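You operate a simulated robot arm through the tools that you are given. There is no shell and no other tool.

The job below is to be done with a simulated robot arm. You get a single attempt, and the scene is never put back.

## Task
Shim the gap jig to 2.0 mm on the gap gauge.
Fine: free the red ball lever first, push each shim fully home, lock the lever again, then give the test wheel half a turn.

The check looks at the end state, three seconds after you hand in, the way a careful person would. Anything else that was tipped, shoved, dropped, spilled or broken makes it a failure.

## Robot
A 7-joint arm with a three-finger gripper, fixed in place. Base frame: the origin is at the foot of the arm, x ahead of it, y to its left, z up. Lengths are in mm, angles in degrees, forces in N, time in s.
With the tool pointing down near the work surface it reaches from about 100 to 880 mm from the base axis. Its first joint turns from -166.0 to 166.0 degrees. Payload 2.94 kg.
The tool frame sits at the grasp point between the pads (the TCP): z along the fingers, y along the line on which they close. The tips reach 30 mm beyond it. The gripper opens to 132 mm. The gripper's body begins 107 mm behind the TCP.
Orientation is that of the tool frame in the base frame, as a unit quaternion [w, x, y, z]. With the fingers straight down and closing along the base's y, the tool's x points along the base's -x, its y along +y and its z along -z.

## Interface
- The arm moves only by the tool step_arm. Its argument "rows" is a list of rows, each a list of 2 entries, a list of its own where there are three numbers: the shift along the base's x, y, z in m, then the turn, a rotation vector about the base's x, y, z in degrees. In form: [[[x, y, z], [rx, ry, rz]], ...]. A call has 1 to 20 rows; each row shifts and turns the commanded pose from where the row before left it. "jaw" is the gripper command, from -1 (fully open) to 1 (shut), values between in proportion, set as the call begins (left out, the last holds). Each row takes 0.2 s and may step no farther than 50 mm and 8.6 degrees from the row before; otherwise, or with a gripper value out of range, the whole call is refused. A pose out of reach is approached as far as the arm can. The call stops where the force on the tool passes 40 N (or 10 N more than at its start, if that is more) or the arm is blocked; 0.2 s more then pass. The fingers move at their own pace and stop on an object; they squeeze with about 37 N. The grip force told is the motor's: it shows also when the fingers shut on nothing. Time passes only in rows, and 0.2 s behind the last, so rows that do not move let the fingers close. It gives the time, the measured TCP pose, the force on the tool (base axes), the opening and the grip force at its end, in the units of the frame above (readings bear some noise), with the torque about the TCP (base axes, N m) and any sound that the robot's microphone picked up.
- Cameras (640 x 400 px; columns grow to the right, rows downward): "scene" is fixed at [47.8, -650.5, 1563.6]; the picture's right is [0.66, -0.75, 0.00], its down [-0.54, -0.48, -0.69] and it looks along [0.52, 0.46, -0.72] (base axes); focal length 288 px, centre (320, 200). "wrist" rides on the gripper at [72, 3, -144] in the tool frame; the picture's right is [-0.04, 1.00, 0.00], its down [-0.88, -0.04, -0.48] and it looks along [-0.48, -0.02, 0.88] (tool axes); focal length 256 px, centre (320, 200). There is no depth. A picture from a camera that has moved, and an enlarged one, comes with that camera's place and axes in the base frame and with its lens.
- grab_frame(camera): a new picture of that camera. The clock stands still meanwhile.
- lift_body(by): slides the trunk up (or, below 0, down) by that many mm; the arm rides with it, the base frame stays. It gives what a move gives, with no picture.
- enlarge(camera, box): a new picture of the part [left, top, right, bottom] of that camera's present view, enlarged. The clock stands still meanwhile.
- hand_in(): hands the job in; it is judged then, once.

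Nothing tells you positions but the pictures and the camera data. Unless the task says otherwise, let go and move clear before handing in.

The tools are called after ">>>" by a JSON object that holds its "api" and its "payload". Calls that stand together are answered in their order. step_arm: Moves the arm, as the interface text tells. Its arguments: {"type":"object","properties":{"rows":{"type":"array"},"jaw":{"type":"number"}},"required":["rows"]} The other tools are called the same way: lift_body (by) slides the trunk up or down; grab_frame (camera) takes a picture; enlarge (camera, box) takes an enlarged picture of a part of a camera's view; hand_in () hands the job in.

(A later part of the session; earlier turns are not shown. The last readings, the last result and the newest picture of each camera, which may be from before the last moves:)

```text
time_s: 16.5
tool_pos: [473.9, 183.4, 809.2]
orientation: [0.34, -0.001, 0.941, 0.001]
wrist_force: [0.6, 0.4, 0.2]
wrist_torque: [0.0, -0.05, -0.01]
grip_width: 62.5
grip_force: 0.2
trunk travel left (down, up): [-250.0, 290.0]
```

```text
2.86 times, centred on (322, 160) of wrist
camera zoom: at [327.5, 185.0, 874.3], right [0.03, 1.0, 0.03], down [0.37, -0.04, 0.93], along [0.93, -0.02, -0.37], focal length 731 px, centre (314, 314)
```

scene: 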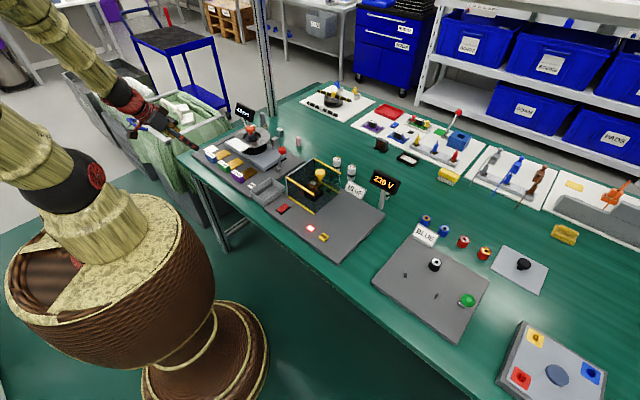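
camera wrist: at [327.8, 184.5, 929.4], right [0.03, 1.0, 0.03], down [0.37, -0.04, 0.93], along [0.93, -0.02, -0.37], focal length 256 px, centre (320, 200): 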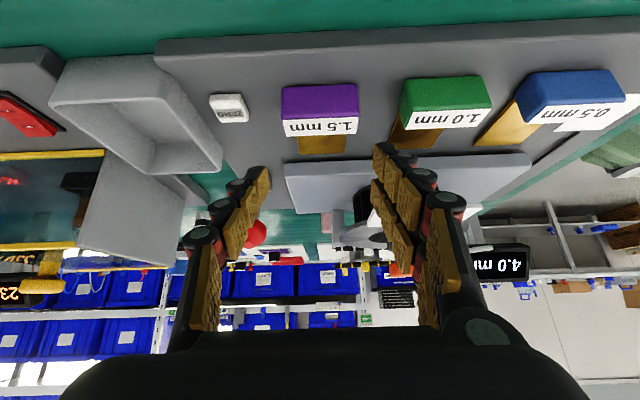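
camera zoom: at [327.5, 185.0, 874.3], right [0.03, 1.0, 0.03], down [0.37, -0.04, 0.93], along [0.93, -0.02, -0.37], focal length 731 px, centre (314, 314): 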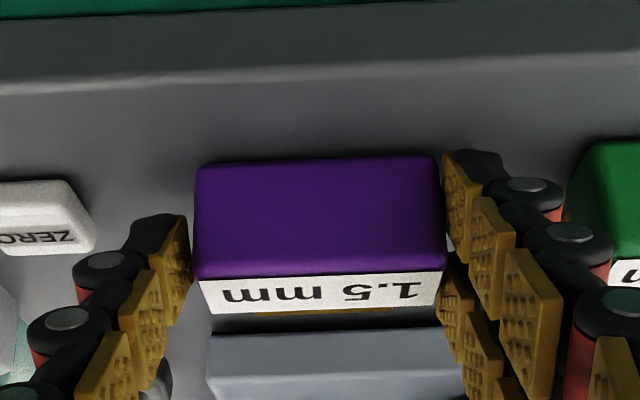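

>>> {"api": "step_arm", "payload": {"jaw": 0.3, "rows": [[[0, 0, 0], [0, 0, 0]], [[0, 0, 0], [0, 0, 0]], [[0, 0, 0], [0, 0, 0]]]}}

>>> {"api": "enlarge", "payload": {"camera": "wrist", "box": [210, 90, 434, 230]}}

```text
time_s: 17.3
tool_pos: [473.8, 184.4, 809.5]
orientation: [0.339, -0.001, 0.941, 0.003]
wrist_force: [-0.4, 12.3, -0.5]
wrist_torque: [0.37, 0.4, 0.37]
grip_width: 58.8
grip_force: 42.2
trunk travel left (down, up): [-250.0, 290.0]
```

```text
2.86 times, centred on (322, 160) of wrist
camera zoom: at [327.8, 186.2, 874.5], right [0.03, 1.0, 0.03], down [0.37, -0.04, 0.93], along [0.93, -0.02, -0.37], focal length 731 px, centre (314, 314)
```

zoom: 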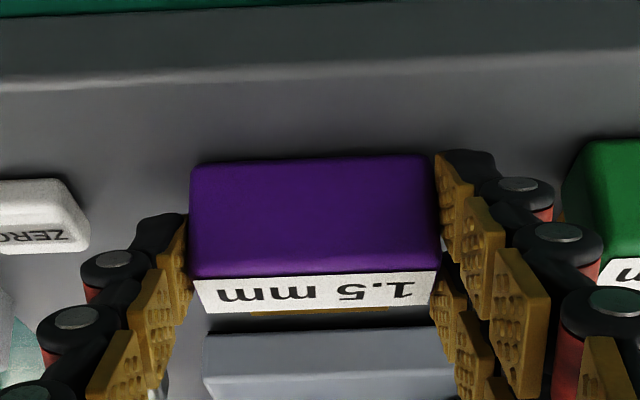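

>>> {"api": "step_arm", "payload": {"rows": [[[0, 0.001, 0], [0, 0, 0]], [[0.005, 0, 0], [0, 0, 0]], [[0.005, 0, 0], [0, 0, 0]], [[0.005, 0, 0], [0, 0, 0]]]}}

>>> {"api": "enlarge", "payload": {"camera": "wrist", "box": [210, 90, 434, 230]}}

>>> {"api": "enlarge", "payload": {"camera": "scene", "box": [190, 110, 286, 180]}}

```text
time_s: 18.3
tool_pos: [489.8, 184.0, 809.5]
orientation: [0.34, 0.001, 0.94, 0.002]
wrist_force: [-0.3, 3.7, 12.7]
wrist_torque: [0.03, 0.49, 0.05]
grip_width: 59.2
grip_force: 45.0
trunk travel left (down, up): [-250.0, 290.0]
```

```text
2.86 times, centred on (322, 160) of wrist
camera zoom: at [342.6, 186.6, 874.1], right [0.03, 1.0, 0.03], down [0.37, -0.04, 0.93], along [0.93, -0.02, -0.37], focal length 731 px, centre (314, 314)
```

zoom: 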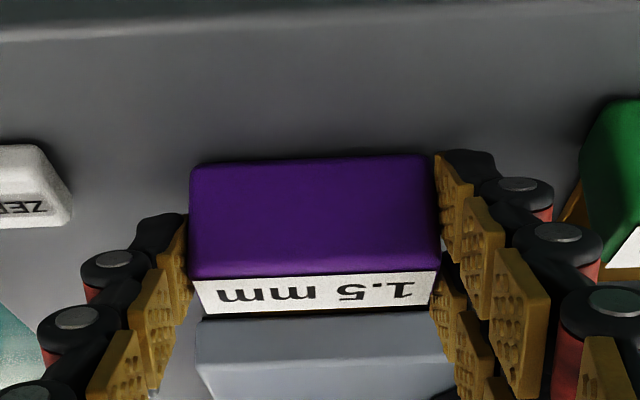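

```text
5.71 times, centred on (238, 145) of scene
camera zoom: at [47.8, -650.5, 1563.6], right [0.66, -0.75, 0.0], down [-0.54, -0.48, -0.69], along [0.52, 0.46, -0.72], focal length 1644 px, centre (789, 514)
```

zoom: 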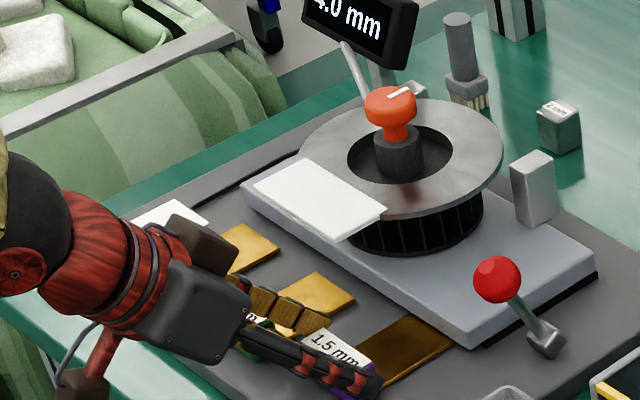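

>>> {"api": "step_arm", "payload": {"rows": [[[0.005, 0.0003, 0.0008], [0, 0, 0]], [[0.008, 0, 0], [0, 0, 0]], [[0.008, 0, 0], [0, 0, 0]], [[0.008, 0, 0], [0, 0, 0]], [[0.008, 0, 0], [0, 0, 0]]]}}

>>> {"api": "enlarge", "payload": {"camera": "scene", "box": [190, 110, 286, 180]}}

```text
time_s: 19.5
tool_pos: [523.0, 184.1, 809.7]
orientation: [0.338, -0.001, 0.941, 0.002]
wrist_force: [-15.7, 6.3, 8.7]
wrist_torque: [0.31, -0.2, -0.1]
grip_width: 58.9
grip_force: 45.4
trunk travel left (down, up): [-250.0, 290.0]
```

```text
5.71 times, centred on (238, 145) of scene
camera zoom: at [47.8, -650.5, 1563.6], right [0.66, -0.75, 0.0], down [-0.54, -0.48, -0.69], along [0.52, 0.46, -0.72], focal length 1644 px, centre (789, 514)
```

zoom: 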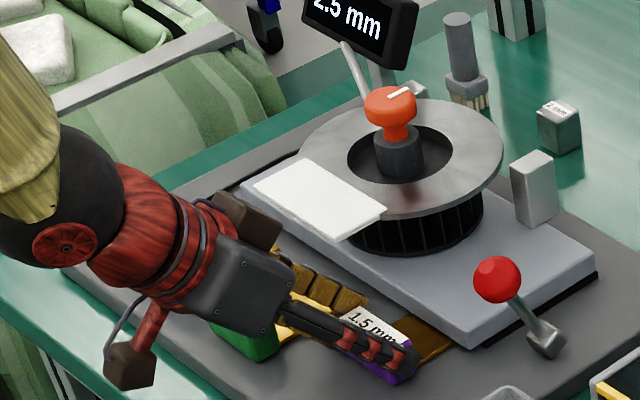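

The gauge now reads 2.5 mm, so the 1.5 mm shim counts fully and adding 0.5 mm will give 2.0. I'll keep pushing this one until it is home.

>>> {"api": "step_arm", "payload": {"rows": [[[0.006, 0.0003, 0.0005], [0, 0, 0]], [[0.006, 0, 0], [0, 0, 0]], [[0.006, 0, 0], [0, 0, 0]]]}}

>>> {"api": "enlarge", "payload": {"camera": "wrist", "box": [210, 90, 434, 230]}}

>>> {"api": "enlarge", "payload": {"camera": "scene", "box": [190, 110, 286, 180]}}

```text
time_s: 20.3
tool_pos: [541.4, 185.0, 808.2]
orientation: [0.336, -0.002, 0.942, 0.001]
wrist_force: [-24.7, 13.2, -9.7]
wrist_torque: [0.6, 1.01, 0.22]
grip_width: 58.6
grip_force: 45.5
trunk travel left (down, up): [-250.0, 290.0]
```

```text
2.86 times, centred on (322, 160) of wrist
camera zoom: at [394.3, 186.4, 874.1], right [0.03, 1.0, 0.03], down [0.38, -0.04, 0.93], along [0.93, -0.02, -0.38], focal length 731 px, centre (314, 314)
```

zoom: 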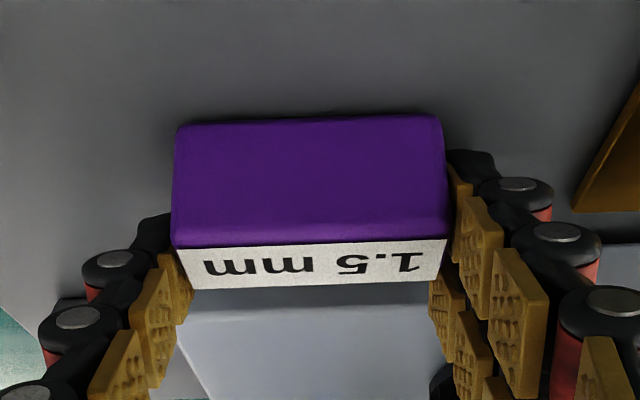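

```text
5.71 times, centred on (238, 145) of scene
camera zoom: at [47.8, -650.5, 1563.6], right [0.66, -0.75, 0.0], down [-0.54, -0.48, -0.69], along [0.52, 0.46, -0.72], focal length 1644 px, centre (789, 514)
```

zoom: 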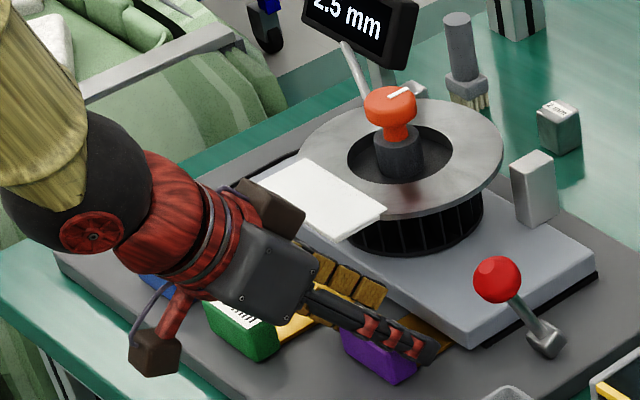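

The gauge still reads 2.5, but the tab slipped about 10 mm in the grip and its front is still roughly 30 mm short of the plate. I'll let go, come round behind it with closed fingers and push it home.

>>> {"api": "step_arm", "payload": {"jaw": -0.121, "rows": [[[0, 0, 0], [0, 0, 0]], [[0, 0, 0], [0, 0, 0]], [[0, 0, 0.025], [0, 0, 0]], [[0, 0, 0.035], [0, 0, 0]], [[-0.04, 0, 0], [0, 5, 0]], [[-0.04, 0, 0], [0, 5, 0]]]}}

>>> {"api": "step_arm", "payload": {"jaw": 1, "rows": [[[-0.01, 0, 0], [0, 0, 0]], [[0, 0, 0], [0, 0, 0]], [[0, 0, 0], [0, 0, 0]], [[0, 0, 0], [0, 0, 0]]]}}

>>> {"api": "grab_frame", "payload": {"camera": "wrist"}}

>>> {"api": "enlarge", "payload": {"camera": "scene", "box": [190, 110, 286, 180]}}

```text
time_s: 21.2
tool_pos: [535.6, 182.7, 835.6]
orientation: [0.329, -0.004, 0.944, -0.001]
wrist_force: [4.0, 0.8, -9.2]
wrist_torque: [-0.48, 0.22, -0.14]
grip_width: 73.4
grip_force: 0.0
trunk travel left (down, up): [-250.0, 290.0]
stopped in row 4: the force on the tool passed its limit at 107 N (the readings are from after the stop); the commanded pose is now the measured one
```

```text
time_s: 22.2
tool_pos: [525.3, 182.7, 837.1]
orientation: [0.331, -0.003, 0.944, -0.001]
wrist_force: [1.3, 8.4, 9.8]
wrist_torque: [0.02, 0.16, -0.19]
grip_width: 5.8
grip_force: 4.6
trunk travel left (down, up): [-250.0, 290.0]
```

```text
taken
camera wrist: at [379.9, 183.5, 905.3], right [0.03, 1.0, 0.02], down [0.39, -0.03, 0.92], along [0.92, -0.02, -0.39], focal length 256 px, centre (320, 200)
```

wrist: 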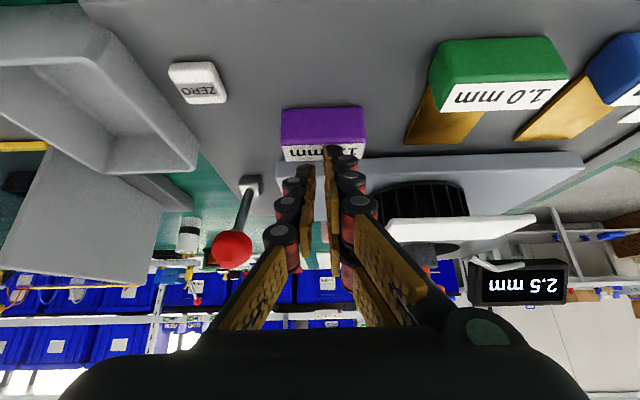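

```text
5.71 times, centred on (238, 145) of scene
camera zoom: at [47.8, -650.5, 1563.6], right [0.66, -0.75, 0.0], down [-0.54, -0.48, -0.69], along [0.52, 0.46, -0.72], focal length 1644 px, centre (789, 514)
```

zoom: 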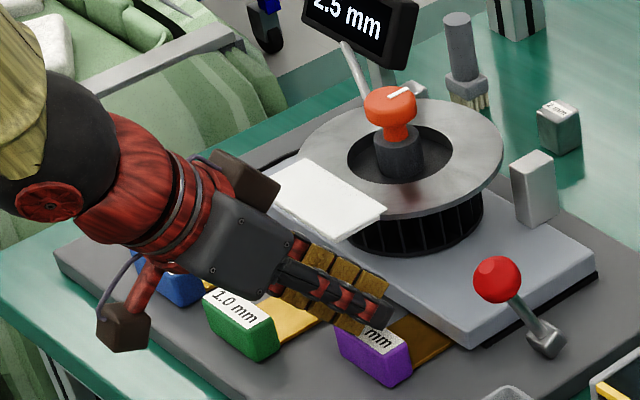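

Lifting stopped at 107 N, probably because the open right finger came up under the card on the ring. The card and ring look unmoved. With the fingers now closed I'll take small steps up and back.

>>> {"api": "step_arm", "payload": {"rows": [[[-0.002, 0, 0.004], [0, 0, 0]], [[-0.005, 0, 0.006], [0, 0, 0]]]}}

>>> {"api": "enlarge", "payload": {"camera": "wrist", "box": [210, 80, 434, 220]}}

>>> {"api": "enlarge", "payload": {"camera": "scene", "box": [190, 90, 286, 160]}}

```text
time_s: 22.8
tool_pos: [517.5, 180.1, 845.7]
orientation: [0.33, -0.005, 0.944, 0.0]
wrist_force: [0.8, 0.1, -0.7]
wrist_torque: [-0.04, -0.01, 0.03]
grip_width: 0.3
grip_force: 28.1
trunk travel left (down, up): [-250.0, 290.0]
```

```text
2.86 times, centred on (322, 150) of wrist
camera zoom: at [371.9, 182.4, 913.7], right [0.03, 1.0, 0.02], down [0.39, -0.03, 0.92], along [0.92, -0.02, -0.39], focal length 731 px, centre (314, 343)
```

zoom: 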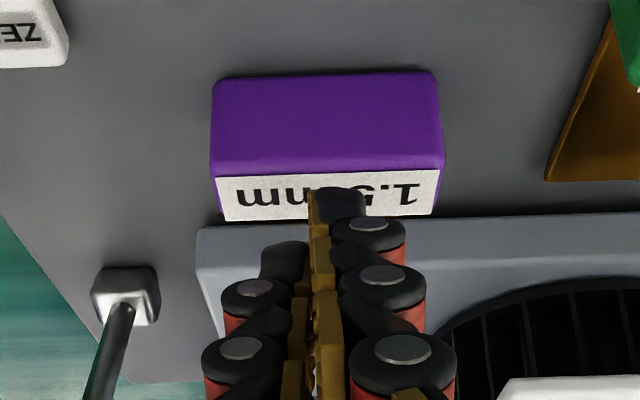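

```text
5.71 times, centred on (238, 125) of scene
camera zoom: at [47.8, -650.5, 1563.6], right [0.66, -0.75, 0.0], down [-0.54, -0.48, -0.69], along [0.52, 0.46, -0.72], focal length 1644 px, centre (789, 629)
```

zoom: 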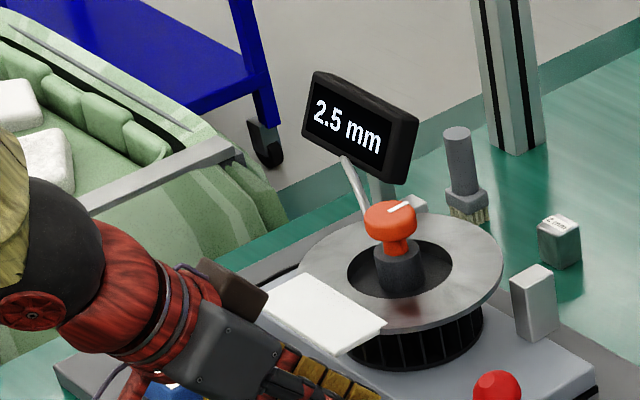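

>>> {"api": "step_arm", "payload": {"rows": [[[-0.025, 0.002, 0], [0, 4, 0]], [[-0.025, 0.002, 0], [0, 4, 0]], [[0, 0.0005, -0.02], [0, 0.4, 0]], [[0, 0, -0.018], [0, 0, 0]], [[0, 0, 0], [0, 0, 0]]]}}

>>> {"api": "grab_frame", "payload": {"camera": "wrist"}}

>>> {"api": "enlarge", "payload": {"camera": "wrist", "box": [210, 80, 434, 220]}}

```text
time_s: 24.0
tool_pos: [468.3, 188.4, 808.8]
orientation: [0.26, -0.004, 0.965, 0.0]
wrist_force: [-0.3, -0.5, 0.6]
wrist_torque: [0.0, 0.01, 0.0]
grip_width: 0.0
grip_force: 28.6
trunk travel left (down, up): [-250.0, 290.0]
```

```text
taken
camera wrist: at [334.2, 189.5, 897.2], right [0.03, 1.0, 0.02], down [0.52, -0.03, 0.85], along [0.85, -0.02, -0.52], focal length 256 px, centre (320, 200)
```

wrist: 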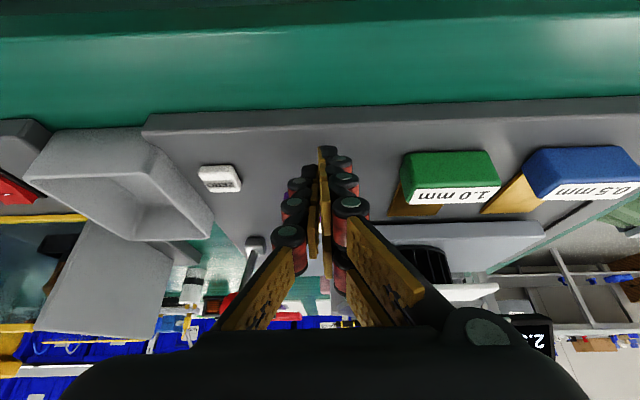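

```text
2.86 times, centred on (322, 150) of wrist
camera zoom: at [334.2, 189.5, 897.2], right [0.03, 1.0, 0.02], down [0.52, -0.03, 0.85], along [0.85, -0.02, -0.52], focal length 731 px, centre (314, 343)
```

zoom: 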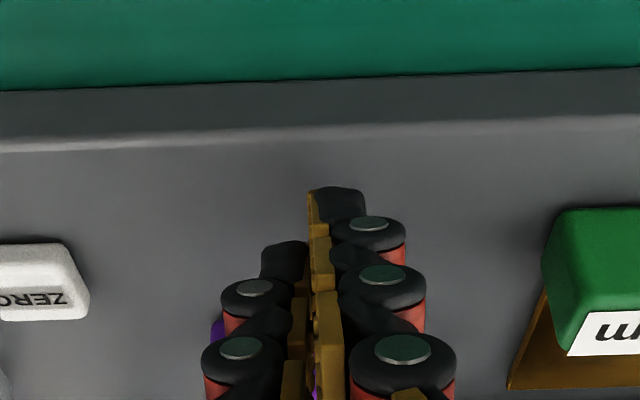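

>>> {"api": "step_arm", "payload": {"rows": [[[0.01, -0.0045, 0], [0, 0, 0]], [[0.015, 0, 0], [0, 0, 0]], [[0.008, 0, 0], [0, 0, 0]], [[0.006, 0, 0], [0, 0, 0]]]}}

>>> {"api": "enlarge", "payload": {"camera": "scene", "box": [200, 110, 296, 180]}}

>>> {"api": "enlarge", "payload": {"camera": "wrist", "box": [210, 80, 434, 220]}}

```text
time_s: 24.9
tool_pos: [493.9, 181.8, 803.6]
orientation: [0.253, -0.005, 0.967, -0.001]
wrist_force: [-18.4, 2.8, 1.5]
wrist_torque: [0.05, 0.48, 0.07]
grip_width: 0.1
grip_force: 29.0
trunk travel left (down, up): [-250.0, 290.0]
stopped in row 4: the force on the tool passed its limit at 47 N (the readings are from after the stop); the commanded pose is now the measured one
```

```text
5.71 times, centred on (248, 145) of scene
camera zoom: at [47.8, -650.5, 1563.6], right [0.66, -0.75, 0.0], down [-0.54, -0.48, -0.69], along [0.52, 0.46, -0.72], focal length 1644 px, centre (731, 514)
```

zoom: 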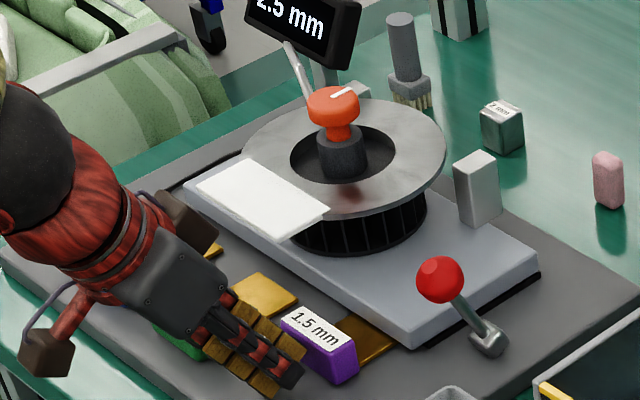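

```text
2.86 times, centred on (322, 150) of wrist
camera zoom: at [361.3, 183.2, 893.6], right [0.03, 1.0, 0.02], down [0.53, -0.03, 0.85], along [0.85, -0.01, -0.53], focal length 731 px, centre (314, 343)
```

zoom: 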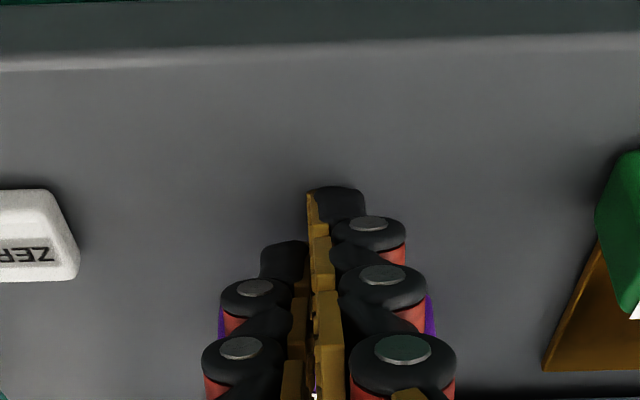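

The tab resisted at 47 N and still sits about 35 mm from the plate. Before pushing harder I'll back off and look into the slot from low down.

>>> {"api": "step_arm", "payload": {"rows": [[[-0.03, 0, 0.005], [0, 0, 0]], [[-0.02, 0.01, 0.03], [0, -6, 0]], [[-0.02, 0.01, 0.02], [0, -8, 0]], [[0, 0.01, 0], [0, -8, 0]], [[0, 0.01, -0.01], [0, -4, 0]]]}}

>>> {"api": "grab_frame", "payload": {"camera": "wrist"}}

>>> {"api": "enlarge", "payload": {"camera": "scene", "box": [200, 110, 296, 180]}}

```text
time_s: 26.1
tool_pos: [430.0, 224.1, 850.5]
orientation: [0.468, -0.004, 0.884, -0.002]
wrist_force: [0.3, 0.1, -0.1]
wrist_torque: [-0.02, 0.05, -0.03]
grip_width: 0.0
grip_force: 28.6
trunk travel left (down, up): [-250.0, 290.0]
```

```text
taken
camera wrist: at [270.4, 224.5, 872.2], right [0.02, 1.0, 0.03], down [0.1, -0.03, 0.99], along [0.99, -0.01, -0.1], focal length 256 px, centre (320, 200)
```

wrist: 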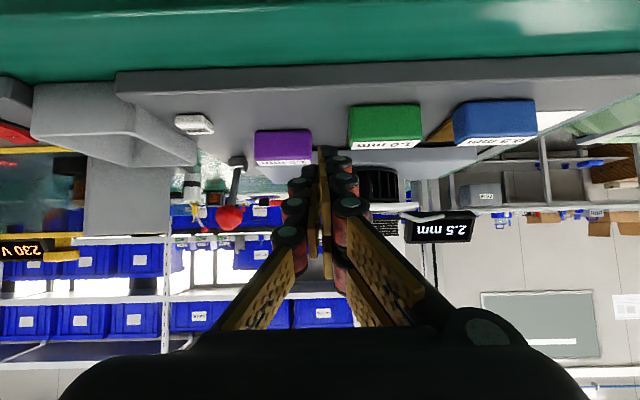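

```text
5.71 times, centred on (248, 145) of scene
camera zoom: at [47.8, -650.5, 1563.6], right [0.66, -0.75, 0.0], down [-0.54, -0.48, -0.69], along [0.52, 0.46, -0.72], focal length 1644 px, centre (731, 514)
```

zoom: 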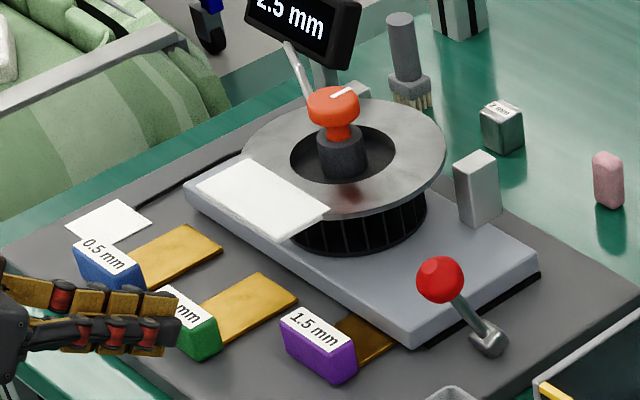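

>>> {"api": "enlarge", "payload": {"camera": "wrist", "box": [225, 115, 385, 215]}}

>>> {"api": "enlarge", "payload": {"camera": "wrist", "box": [290, 145, 370, 195]}}

>>> {"api": "enlarge", "payload": {"camera": "scene", "box": [230, 130, 302, 180]}}

```text
4.00 times, centred on (305, 165) of wrist
camera zoom: at [270.4, 224.5, 872.2], right [0.02, 1.0, 0.03], down [0.1, -0.03, 0.99], along [0.99, -0.01, -0.1], focal length 1024 px, centre (380, 340)
```

zoom: 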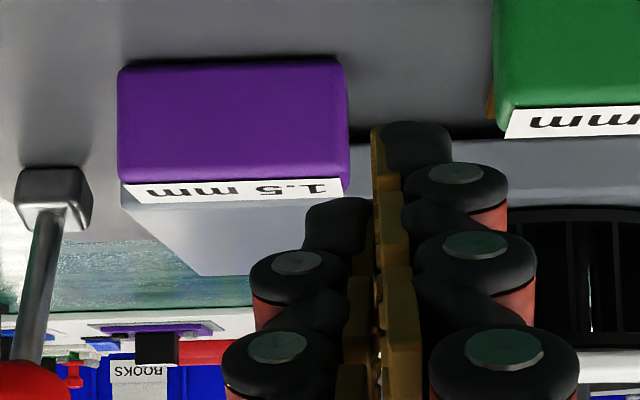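

```text
8.00 times, centred on (330, 170) of wrist
camera zoom: at [270.4, 224.5, 872.2], right [0.02, 1.0, 0.03], down [0.1, -0.03, 0.99], along [0.99, -0.01, -0.1], focal length 2048 px, centre (240, 440)
```

zoom: 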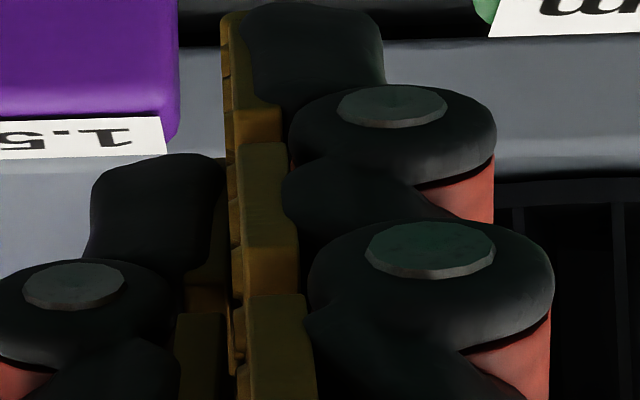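

```text
8.00 times, centred on (266, 155) of scene
camera zoom: at [47.8, -650.5, 1563.6], right [0.66, -0.75, 0.0], down [-0.54, -0.48, -0.69], along [0.52, 0.46, -0.72], focal length 2302 px, centre (752, 560)
```

zoom: 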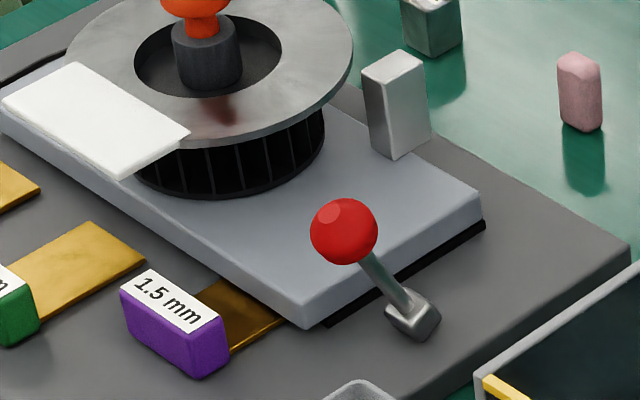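

>>> {"api": "step_arm", "payload": {"rows": [[[0, -0.01, 0.0], [0, 8, 0]], [[0, -0.01, 0], [0, 8, 0]], [[0.01, -0.01, -0.015], [0, 8, 0]], [[0.02, -0.01, -0.025], [0, 1.8, 0]], [[0.015, 0, 0], [0, 0, 0]]]}}

>>> {"api": "enlarge", "payload": {"camera": "wrist", "box": [210, 80, 434, 220]}}

>>> {"api": "enlarge", "payload": {"camera": "scene", "box": [200, 120, 296, 190]}}

```text
time_s: 27.3
tool_pos: [474.7, 182.7, 808.9]
orientation: [0.257, -0.005, 0.966, 0.0]
wrist_force: [0.0, 0.2, -0.1]
wrist_torque: [0.0, 0.03, -0.02]
grip_width: 0.0
grip_force: 28.7
trunk travel left (down, up): [-250.0, 290.0]
```

```text
2.86 times, centred on (322, 150) of wrist
camera zoom: at [340.8, 184.0, 898.4], right [0.03, 1.0, 0.02], down [0.53, -0.03, 0.85], along [0.85, -0.01, -0.53], focal length 731 px, centre (314, 343)
```

zoom: 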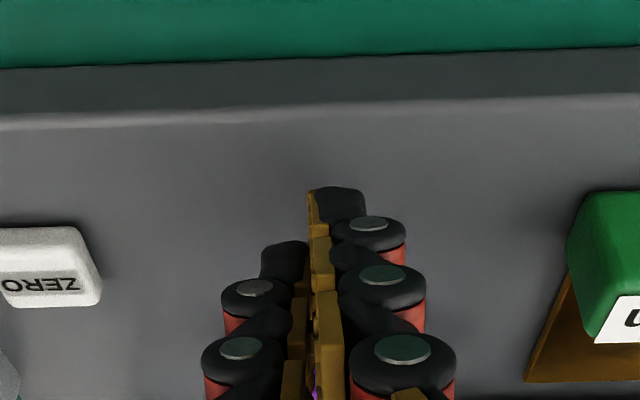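

```text
5.71 times, centred on (248, 155) of scene
camera zoom: at [47.8, -650.5, 1563.6], right [0.66, -0.75, 0.0], down [-0.54, -0.48, -0.69], along [0.52, 0.46, -0.72], focal length 1644 px, centre (731, 457)
```

zoom: 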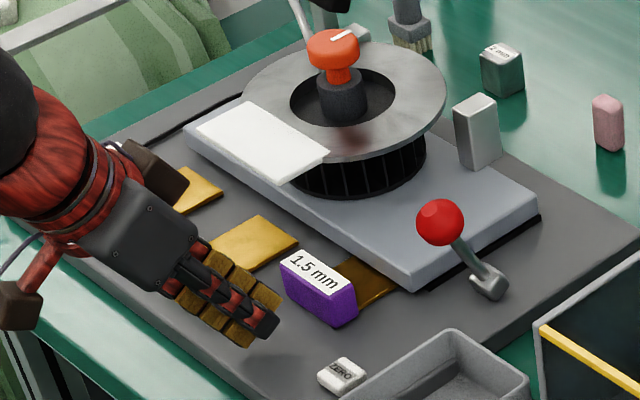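

>>> {"api": "step_arm", "payload": {"rows": [[[0.006, 0, 0], [0, 0, 0]], [[0.006, 0, 0], [0, 0, 0]], [[0.002, 0, 0], [0, 0, 0]], [[0.002, 0, 0], [0, 0, 0]], [[0.001, 0, 0], [0, 0, 0]], [[0.001, 0, 0], [0, 0, 0]], [[0.001, 0, 0], [0, 0, 0]], [[0.001, 0, 0], [0, 0, 0]]]}}

>>> {"api": "enlarge", "payload": {"camera": "scene", "box": [200, 120, 296, 190]}}

```text
time_s: 29.1
tool_pos: [492.7, 182.2, 810.2]
orientation: [0.257, -0.005, 0.966, -0.001]
wrist_force: [-1.9, 0.4, 0.1]
wrist_torque: [0.02, -0.02, 0.04]
grip_width: 0.3
grip_force: 28.2
trunk travel left (down, up): [-250.0, 290.0]
```

```text
5.71 times, centred on (248, 155) of scene
camera zoom: at [47.8, -650.5, 1563.6], right [0.66, -0.75, 0.0], down [-0.54, -0.48, -0.69], along [0.52, 0.46, -0.72], focal length 1644 px, centre (731, 457)
```

zoom: 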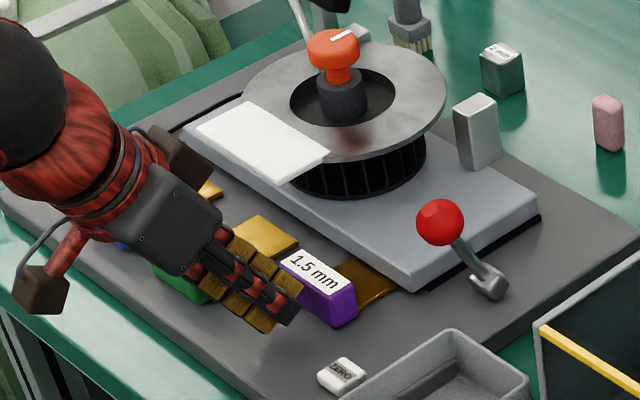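

>>> {"api": "step_arm", "payload": {"rows": [[[0.001, 0, 0], [0, 0, 0]], [[0.001, 0, 0], [0, 0, 0]], [[0.001, 0, 0], [0, 0, 0]], [[0.001, 0, 0], [0, 0, 0]]]}}

>>> {"api": "step_arm", "payload": {"rows": [[[0.001, 0, 0], [0, 0, 0]], [[0.001, 0, 0], [0, 0, 0]]]}}

>>> {"api": "enlarge", "payload": {"camera": "scene", "box": [200, 120, 296, 190]}}

```text
time_s: 30.1
tool_pos: [495.0, 182.6, 810.6]
orientation: [0.257, -0.005, 0.966, -0.001]
wrist_force: [-20.1, 1.0, 5.1]
wrist_torque: [0.04, 0.11, 0.13]
grip_width: 0.0
grip_force: 29.0
trunk travel left (down, up): [-250.0, 290.0]
```

```text
time_s: 30.7
tool_pos: [495.4, 183.1, 810.5]
orientation: [0.256, -0.006, 0.967, 0.0]
wrist_force: [-36.6, 0.0, 4.9]
wrist_torque: [0.11, 0.27, 0.12]
grip_width: 0.1
grip_force: 28.7
trunk travel left (down, up): [-250.0, 290.0]
```

```text
5.71 times, centred on (248, 155) of scene
camera zoom: at [47.8, -650.5, 1563.6], right [0.66, -0.75, 0.0], down [-0.54, -0.48, -0.69], along [0.52, 0.46, -0.72], focal length 1644 px, centre (731, 457)
```

zoom: 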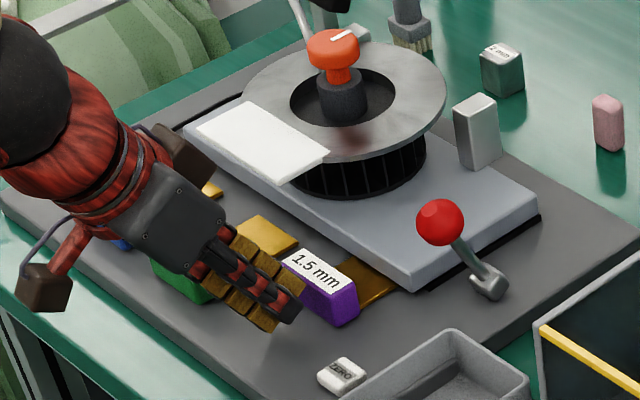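

The 1.5 mm shim is against a hard stop: about 37 N barely moved it, and the gauge holds 2.5. I'll do the 0.5 mm shim the same way, watching the gauge against travel so I can compare where each one stops.

>>> {"api": "step_arm", "payload": {"rows": [[[-0.02, 0, 0], [0, 0, 0]], [[-0.03, 0, 0.03], [0, 0, 0]], [[-0.025, 0.03, 0.025], [0, 0, 0]], [[0, 0.045, 0], [0, 0, 0]], [[0, 0.045, 0], [0, 0, 0]], [[0, 0.045, 0], [0, 0, 0]], [[0, 0.026, 0], [0, 0, 0]]]}}

>>> {"api": "grab_frame", "payload": {"camera": "wrist"}}

>>> {"api": "enlarge", "payload": {"camera": "scene", "box": [190, 90, 302, 180]}}

```text
time_s: 32.3
tool_pos: [422.7, 373.9, 864.1]
orientation: [0.257, -0.005, 0.966, -0.001]
wrist_force: [0.7, 0.5, -0.5]
wrist_torque: [0.01, 0.04, -0.02]
grip_width: 0.0
grip_force: 28.7
trunk travel left (down, up): [-250.0, 290.0]
```

```text
taken
camera wrist: at [288.9, 375.3, 953.6], right [0.03, 1.0, 0.02], down [0.53, -0.03, 0.85], along [0.85, -0.02, -0.53], focal length 256 px, centre (320, 200)
```

wrist: 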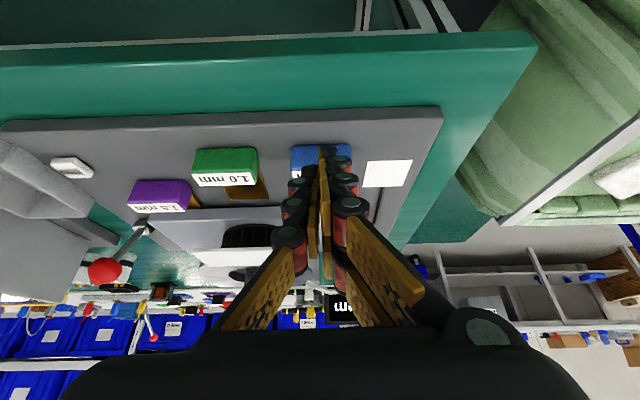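

```text
4.44 times, centred on (246, 135) of scene
camera zoom: at [47.8, -650.5, 1563.6], right [0.66, -0.75, 0.0], down [-0.54, -0.48, -0.69], along [0.52, 0.46, -0.72], focal length 1279 px, centre (649, 489)
```

zoom: 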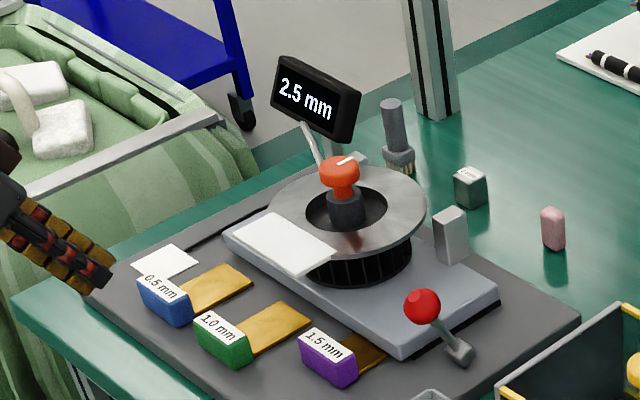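

>>> {"api": "enlarge", "payload": {"camera": "wrist", "box": [110, 140, 300, 260]}}

>>> {"api": "enlarge", "payload": {"camera": "scene", "box": [246, 150, 290, 180]}}

>>> {"api": "step_arm", "payload": {"rows": [[[0, 0, -0.03], [0, 0, 0]], [[0, 0, -0.025], [0, 0, 0]], [[0.008, 0, 0], [0, 0, 0]], [[0, 0, 0], [0, 0, 0]]]}}

>>> {"api": "enlarge", "payload": {"camera": "wrist", "box": [210, 80, 434, 220]}}

```text
3.33 times, centred on (205, 200) of wrist
camera zoom: at [288.9, 375.3, 953.6], right [0.03, 1.0, 0.02], down [0.53, -0.03, 0.85], along [0.85, -0.02, -0.53], focal length 853 px, centre (703, 200)
```

zoom: 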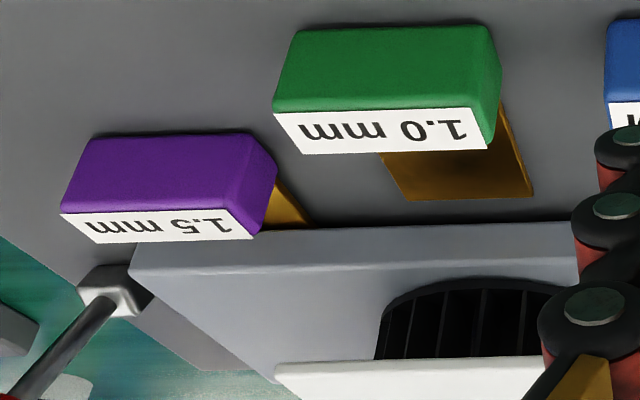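

```text
13.33 times, centred on (268, 165) of scene
camera zoom: at [47.8, -650.5, 1563.6], right [0.66, -0.75, 0.0], down [-0.54, -0.48, -0.69], along [0.52, 0.46, -0.72], focal length 3837 px, centre (1013, 667)
```

zoom: 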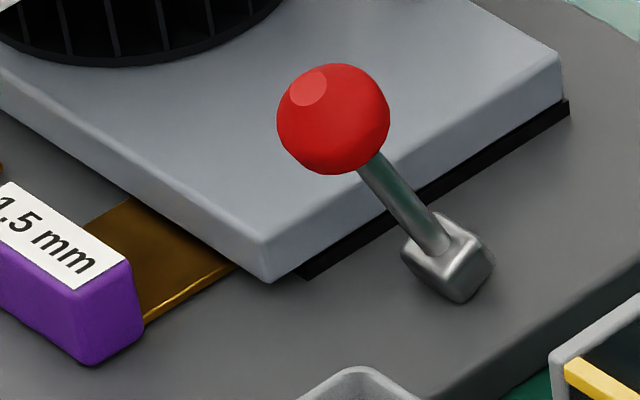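

```text
time_s: 33.3
tool_pos: [431.4, 373.5, 811.3]
orientation: [0.257, -0.006, 0.966, -0.001]
wrist_force: [-0.6, -0.2, -0.3]
wrist_torque: [0.02, 0.03, 0.0]
grip_width: 0.1
grip_force: 28.2
trunk travel left (down, up): [-250.0, 290.0]
```

```text
2.86 times, centred on (322, 150) of wrist
camera zoom: at [298.6, 374.6, 900.2], right [0.03, 1.0, 0.02], down [0.53, -0.03, 0.85], along [0.85, -0.01, -0.53], focal length 731 px, centre (314, 343)
```

zoom: 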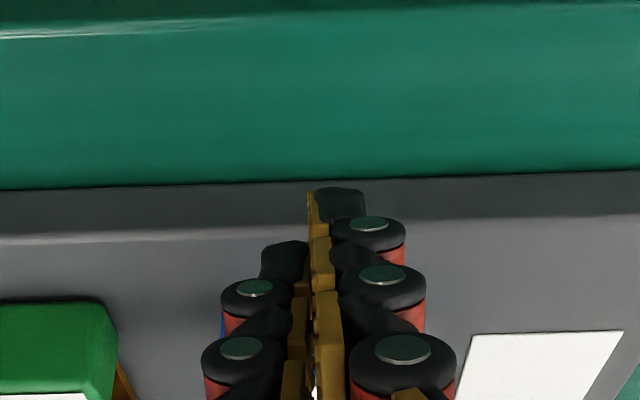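

>>> {"api": "step_arm", "payload": {"rows": [[[0.006, 0, 0], [0, 0, 0]], [[0.004, 0, 0], [0, 0, 0]], [[0.004, 0, 0], [0, 0, 0]], [[0.004, 0, 0], [0, 0, 0]], [[0.004, 0, 0], [0, 0, 0]]]}}

>>> {"api": "enlarge", "payload": {"camera": "scene", "box": [190, 90, 270, 150]}}

```text
time_s: 34.5
tool_pos: [452.6, 372.6, 810.0]
orientation: [0.258, -0.006, 0.966, 0.0]
wrist_force: [0.2, 0.4, 0.2]
wrist_torque: [0.0, 0.01, 0.0]
grip_width: 0.2
grip_force: 28.6
trunk travel left (down, up): [-250.0, 290.0]
```

```text
6.67 times, centred on (230, 120) of scene
camera zoom: at [47.8, -650.5, 1563.6], right [0.66, -0.75, 0.0], down [-0.54, -0.48, -0.69], along [0.52, 0.46, -0.72], focal length 1918 px, centre (920, 733)
```

zoom: 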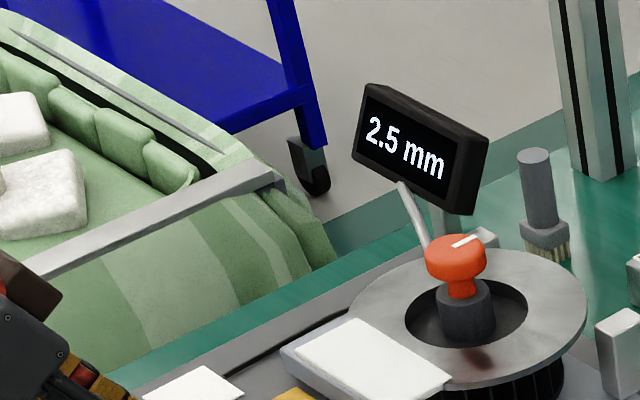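

>>> {"api": "step_arm", "payload": {"rows": [[[0.004, 0.001, 0], [0, 0, 0]], [[0.004, 0, 0], [0, 0, 0]], [[0.004, 0, 0], [0, 0, 0]]]}}

>>> {"api": "enlarge", "payload": {"camera": "scene", "box": [190, 90, 286, 180]}}

```text
time_s: 35.3
tool_pos: [466.0, 374.4, 809.3]
orientation: [0.257, -0.005, 0.966, -0.001]
wrist_force: [-0.3, 0.1, 0.2]
wrist_torque: [0.03, 0.05, -0.02]
grip_width: 0.1
grip_force: 28.5
trunk travel left (down, up): [-250.0, 290.0]
```

```text
4.44 times, centred on (238, 135) of scene
camera zoom: at [47.8, -650.5, 1563.6], right [0.66, -0.75, 0.0], down [-0.54, -0.48, -0.69], along [0.52, 0.46, -0.72], focal length 1279 px, centre (684, 489)
```

zoom: 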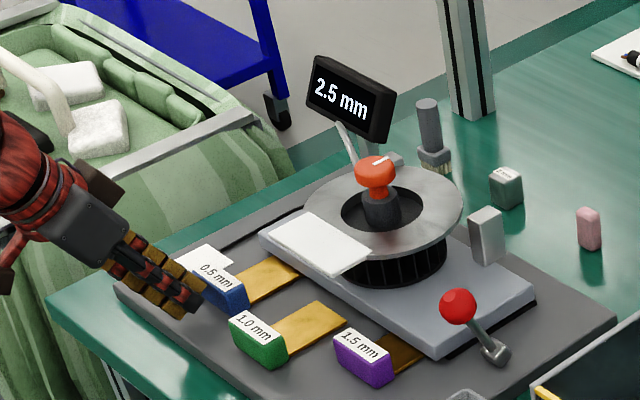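

>>> {"api": "step_arm", "payload": {"rows": [[[0.003, -0.0005, 0], [0, 0, 0]], [[0.003, 0, 0], [0, 0, 0]], [[0.003, 0, 0], [0, 0, 0]]]}}

>>> {"api": "enlarge", "payload": {"camera": "scene", "box": [190, 90, 286, 180]}}

>>> {"api": "step_arm", "payload": {"rows": [[[0.003, 0, 0], [0, 0, 0]], [[0.003, 0, 0], [0, 0, 0]], [[0.003, 0, 0], [0, 0, 0]]]}}

>>> {"api": "enlarge", "payload": {"camera": "scene", "box": [190, 90, 286, 180]}}

```text
time_s: 36.1
tool_pos: [475.3, 374.2, 809.8]
orientation: [0.258, -0.005, 0.966, -0.001]
wrist_force: [-0.7, -0.3, -0.4]
wrist_torque: [0.02, 0.01, -0.01]
grip_width: 0.1
grip_force: 28.4
trunk travel left (down, up): [-250.0, 290.0]
```

```text
4.44 times, centred on (238, 135) of scene
camera zoom: at [47.8, -650.5, 1563.6], right [0.66, -0.75, 0.0], down [-0.54, -0.48, -0.69], along [0.52, 0.46, -0.72], focal length 1279 px, centre (684, 489)
```

zoom: 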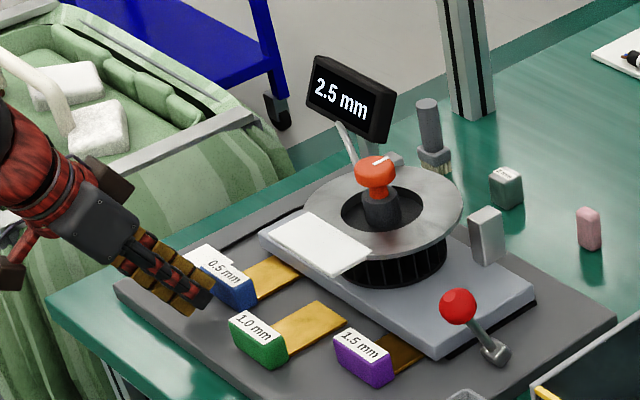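

```text
time_s: 36.9
tool_pos: [483.6, 375.0, 809.3]
orientation: [0.257, -0.005, 0.966, -0.001]
wrist_force: [0.0, 0.9, 0.3]
wrist_torque: [0.02, -0.02, -0.05]
grip_width: 0.0
grip_force: 28.3
trunk travel left (down, up): [-250.0, 290.0]
```

```text
4.44 times, centred on (238, 135) of scene
camera zoom: at [47.8, -650.5, 1563.6], right [0.66, -0.75, 0.0], down [-0.54, -0.48, -0.69], along [0.52, 0.46, -0.72], focal length 1279 px, centre (684, 489)
```

zoom: 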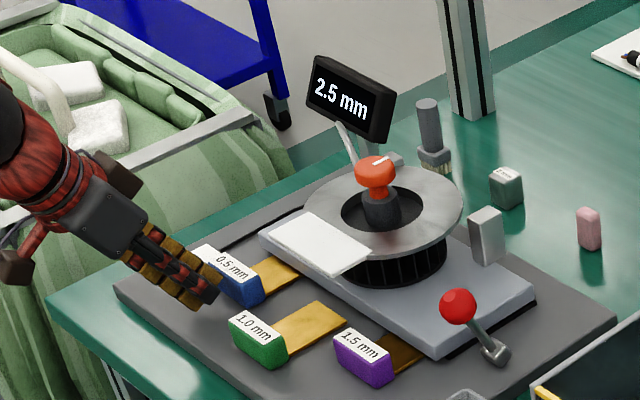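

>>> {"api": "step_arm", "payload": {"rows": [[[0.003, -0.0005, 0], [0, 0, 0]], [[0.003, 0, 0], [0, 0, 0]]]}}

>>> {"api": "enlarge", "payload": {"camera": "scene", "box": [190, 90, 286, 180]}}

>>> {"api": "step_arm", "payload": {"rows": [[[0.002, 0, 0], [0, 0, 0]], [[0.002, 0, 0], [0, 0, 0]], [[0.001, 0, 0], [0, 0, 0]]]}}

>>> {"api": "enlarge", "payload": {"camera": "scene", "box": [190, 90, 286, 180]}}

```text
time_s: 37.5
tool_pos: [490.6, 372.4, 809.1]
orientation: [0.257, -0.004, 0.966, 0.0]
wrist_force: [0.2, 0.6, -0.4]
wrist_torque: [-0.03, 0.02, -0.01]
grip_width: 0.0
grip_force: 28.8
trunk travel left (down, up): [-250.0, 290.0]
```

```text
4.44 times, centred on (238, 135) of scene
camera zoom: at [47.8, -650.5, 1563.6], right [0.66, -0.75, 0.0], down [-0.54, -0.48, -0.69], along [0.52, 0.46, -0.72], focal length 1279 px, centre (684, 489)
```

zoom: 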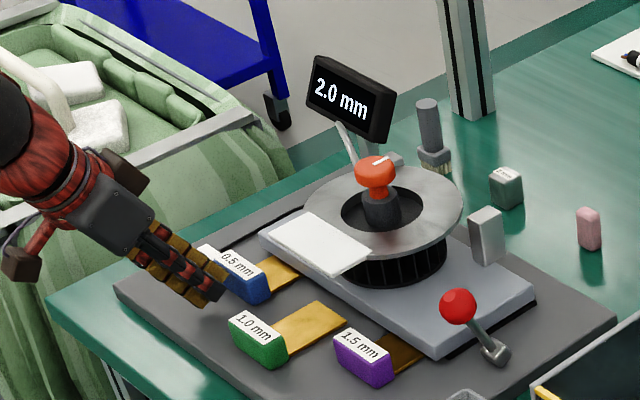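

```text
time_s: 38.3
tool_pos: [494.3, 372.9, 810.2]
orientation: [0.257, -0.005, 0.967, -0.001]
wrist_force: [-10.0, 0.6, 2.7]
wrist_torque: [0.0, 0.0, 0.03]
grip_width: 0.0
grip_force: 28.6
trunk travel left (down, up): [-250.0, 290.0]
```

```text
4.44 times, centred on (238, 135) of scene
camera zoom: at [47.8, -650.5, 1563.6], right [0.66, -0.75, 0.0], down [-0.54, -0.48, -0.69], along [0.52, 0.46, -0.72], focal length 1279 px, centre (684, 489)
```

zoom: 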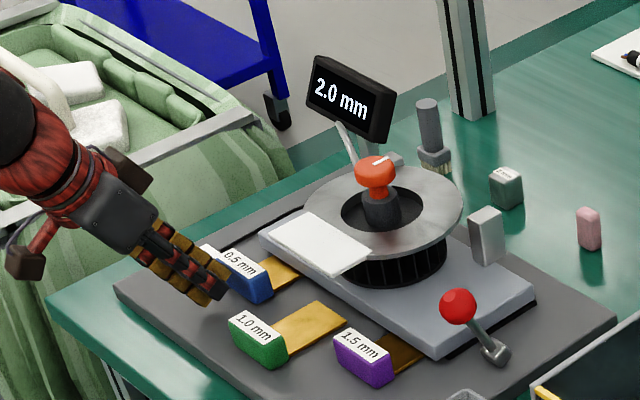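

The gauge reads 2.0 mm, and the 0.5 mm shim stops at the same place as the 1.5 mm one did, so that stop is home. I'll press it firmly once more, then back off.

>>> {"api": "step_arm", "payload": {"rows": [[[0.001, 0, 0], [0, 0, 0]], [[0.001, 0, 0], [0, 0, 0]]]}}

>>> {"api": "step_arm", "payload": {"rows": [[[-0.02, 0, 0], [0, 0, 0]], [[-0.03, 0, 0.02], [0, 0, 0]], [[-0.02, -0.02, 0.04], [0, 0, 0]], [[0, -0.03, 0.04], [0, 0, 0]], [[0, -0.03, 0.04], [0, 0, 0]]]}}

>>> {"api": "grab_frame", "payload": {"camera": "wrist"}}

>>> {"api": "enlarge", "payload": {"camera": "scene", "box": [190, 90, 302, 180]}}

```text
time_s: 38.9
tool_pos: [494.3, 373.0, 809.1]
orientation: [0.257, -0.006, 0.966, -0.001]
wrist_force: [-24.4, 1.0, 3.6]
wrist_torque: [0.09, 0.15, 0.1]
grip_width: 0.1
grip_force: 28.9
trunk travel left (down, up): [-250.0, 290.0]
```

```text
time_s: 40.1
tool_pos: [430.1, 289.9, 951.7]
orientation: [0.257, -0.005, 0.966, -0.002]
wrist_force: [-0.2, 0.4, -0.4]
wrist_torque: [0.02, 0.0, -0.01]
grip_width: 0.0
grip_force: 28.6
trunk travel left (down, up): [-250.0, 290.0]
```

```text
taken
camera wrist: at [295.4, 291.5, 1039.9], right [0.03, 1.0, 0.02], down [0.53, -0.03, 0.85], along [0.85, -0.01, -0.53], focal length 256 px, centre (320, 200)
```

wrist: 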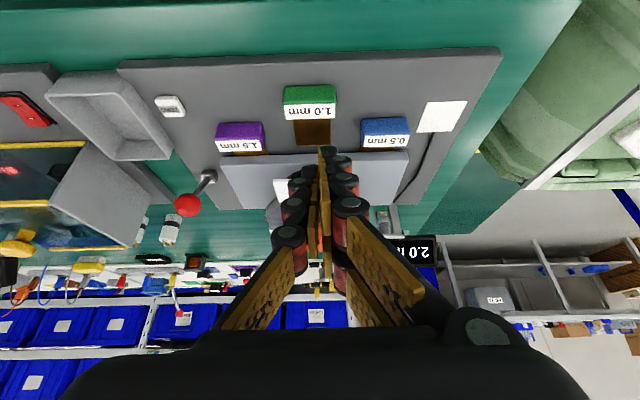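

```text
4.44 times, centred on (246, 135) of scene
camera zoom: at [47.8, -650.5, 1563.6], right [0.66, -0.75, 0.0], down [-0.54, -0.48, -0.69], along [0.52, 0.46, -0.72], focal length 1279 px, centre (649, 489)
```

zoom: 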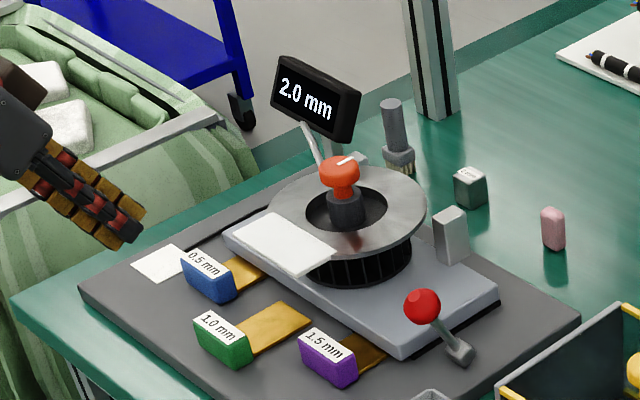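

Both shims are home at 2.0 mm. Next I'll lock the lever by pushing the ball from its −x side back toward +x.

>>> {"api": "step_arm", "payload": {"rows": [[[0.02, -0.04, 0.005], [0, 6, 0]], [[0.02, -0.04, 0.005], [0, 6, 0]], [[0.02, -0.04, 0], [0, 6, 0]], [[0.02, -0.04, 0], [0, 6, 0]], [[0.02, -0.026, 0], [0, 6, 0]], [[0, 0, -0.03], [0, 0, 0]], [[0, 0, -0.03], [0, 0, 0]]]}}

>>> {"api": "grab_frame", "payload": {"camera": "wrist"}}

>>> {"api": "enlarge", "payload": {"camera": "scene", "box": [206, 110, 318, 190]}}

```text
time_s: 41.7
tool_pos: [529.3, 108.3, 900.5]
orientation: [-0.001, -0.006, 1.0, 0.001]
wrist_force: [-0.8, 0.5, 0.3]
wrist_torque: [-0.04, 0.0, -0.01]
grip_width: 0.0
grip_force: 28.6
trunk travel left (down, up): [-250.0, 290.0]
```

```text
taken
camera wrist: at [457.1, 109.5, 1045.0], right [0.03, 1.0, 0.0], down [0.88, -0.03, 0.47], along [0.47, -0.01, -0.88], focal length 256 px, centre (320, 200)
```

wrist: 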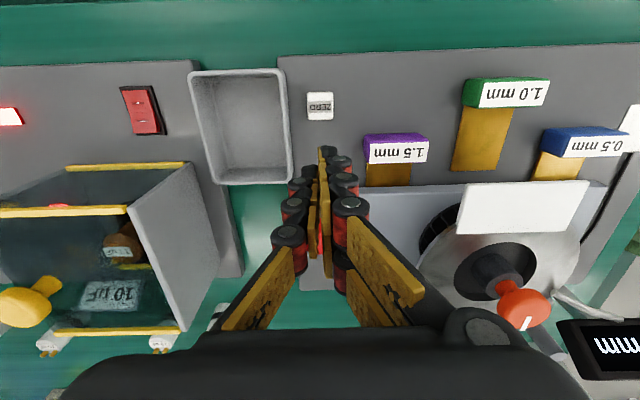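

```text
5.00 times, centred on (262, 150) of scene
camera zoom: at [47.8, -650.5, 1563.6], right [0.66, -0.75, 0.0], down [-0.54, -0.48, -0.69], along [0.52, 0.46, -0.72], focal length 1439 px, centre (610, 450)
```

zoom: 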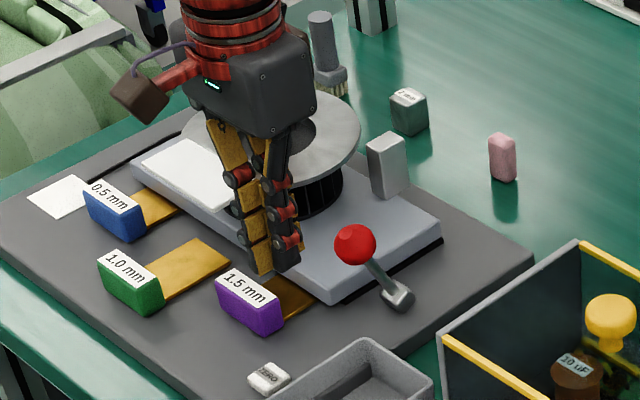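

>>> {"api": "step_arm", "payload": {"rows": [[[0, -0.004, -0.02], [0, 0, 0]], [[0, 0, -0.02], [0, 0, 0]], [[0.015, 0, 0], [0, 0, 0]], [[0.01, 0, 0], [0, 0, 0]], [[0.01, 0, 0], [0, 0, 0]], [[0.01, 0, 0], [0, 0, 0]], [[0.01, 0, 0], [0, 0, 0]]]}}

>>> {"api": "enlarge", "payload": {"camera": "scene", "box": [206, 110, 318, 190]}}

```text
time_s: 43.3
tool_pos: [582.1, 104.5, 861.1]
orientation: [-0.001, -0.006, 1.0, 0.001]
wrist_force: [-0.8, 0.1, -0.7]
wrist_torque: [-0.03, -0.01, -0.03]
grip_width: 0.0
grip_force: 28.7
trunk travel left (down, up): [-250.0, 290.0]
```

```text
5.00 times, centred on (262, 150) of scene
camera zoom: at [47.8, -650.5, 1563.6], right [0.66, -0.75, 0.0], down [-0.54, -0.48, -0.69], along [0.52, 0.46, -0.72], focal length 1439 px, centre (610, 450)
```

zoom: 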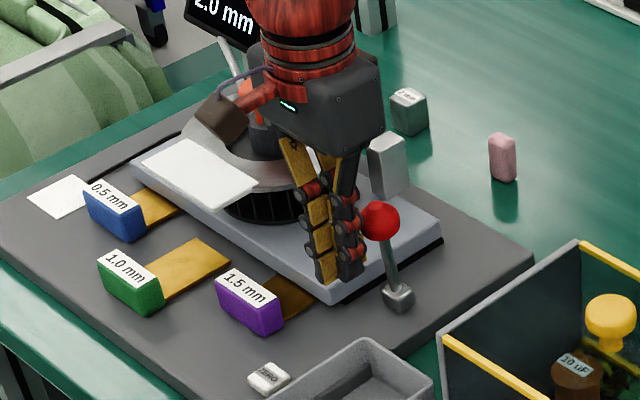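

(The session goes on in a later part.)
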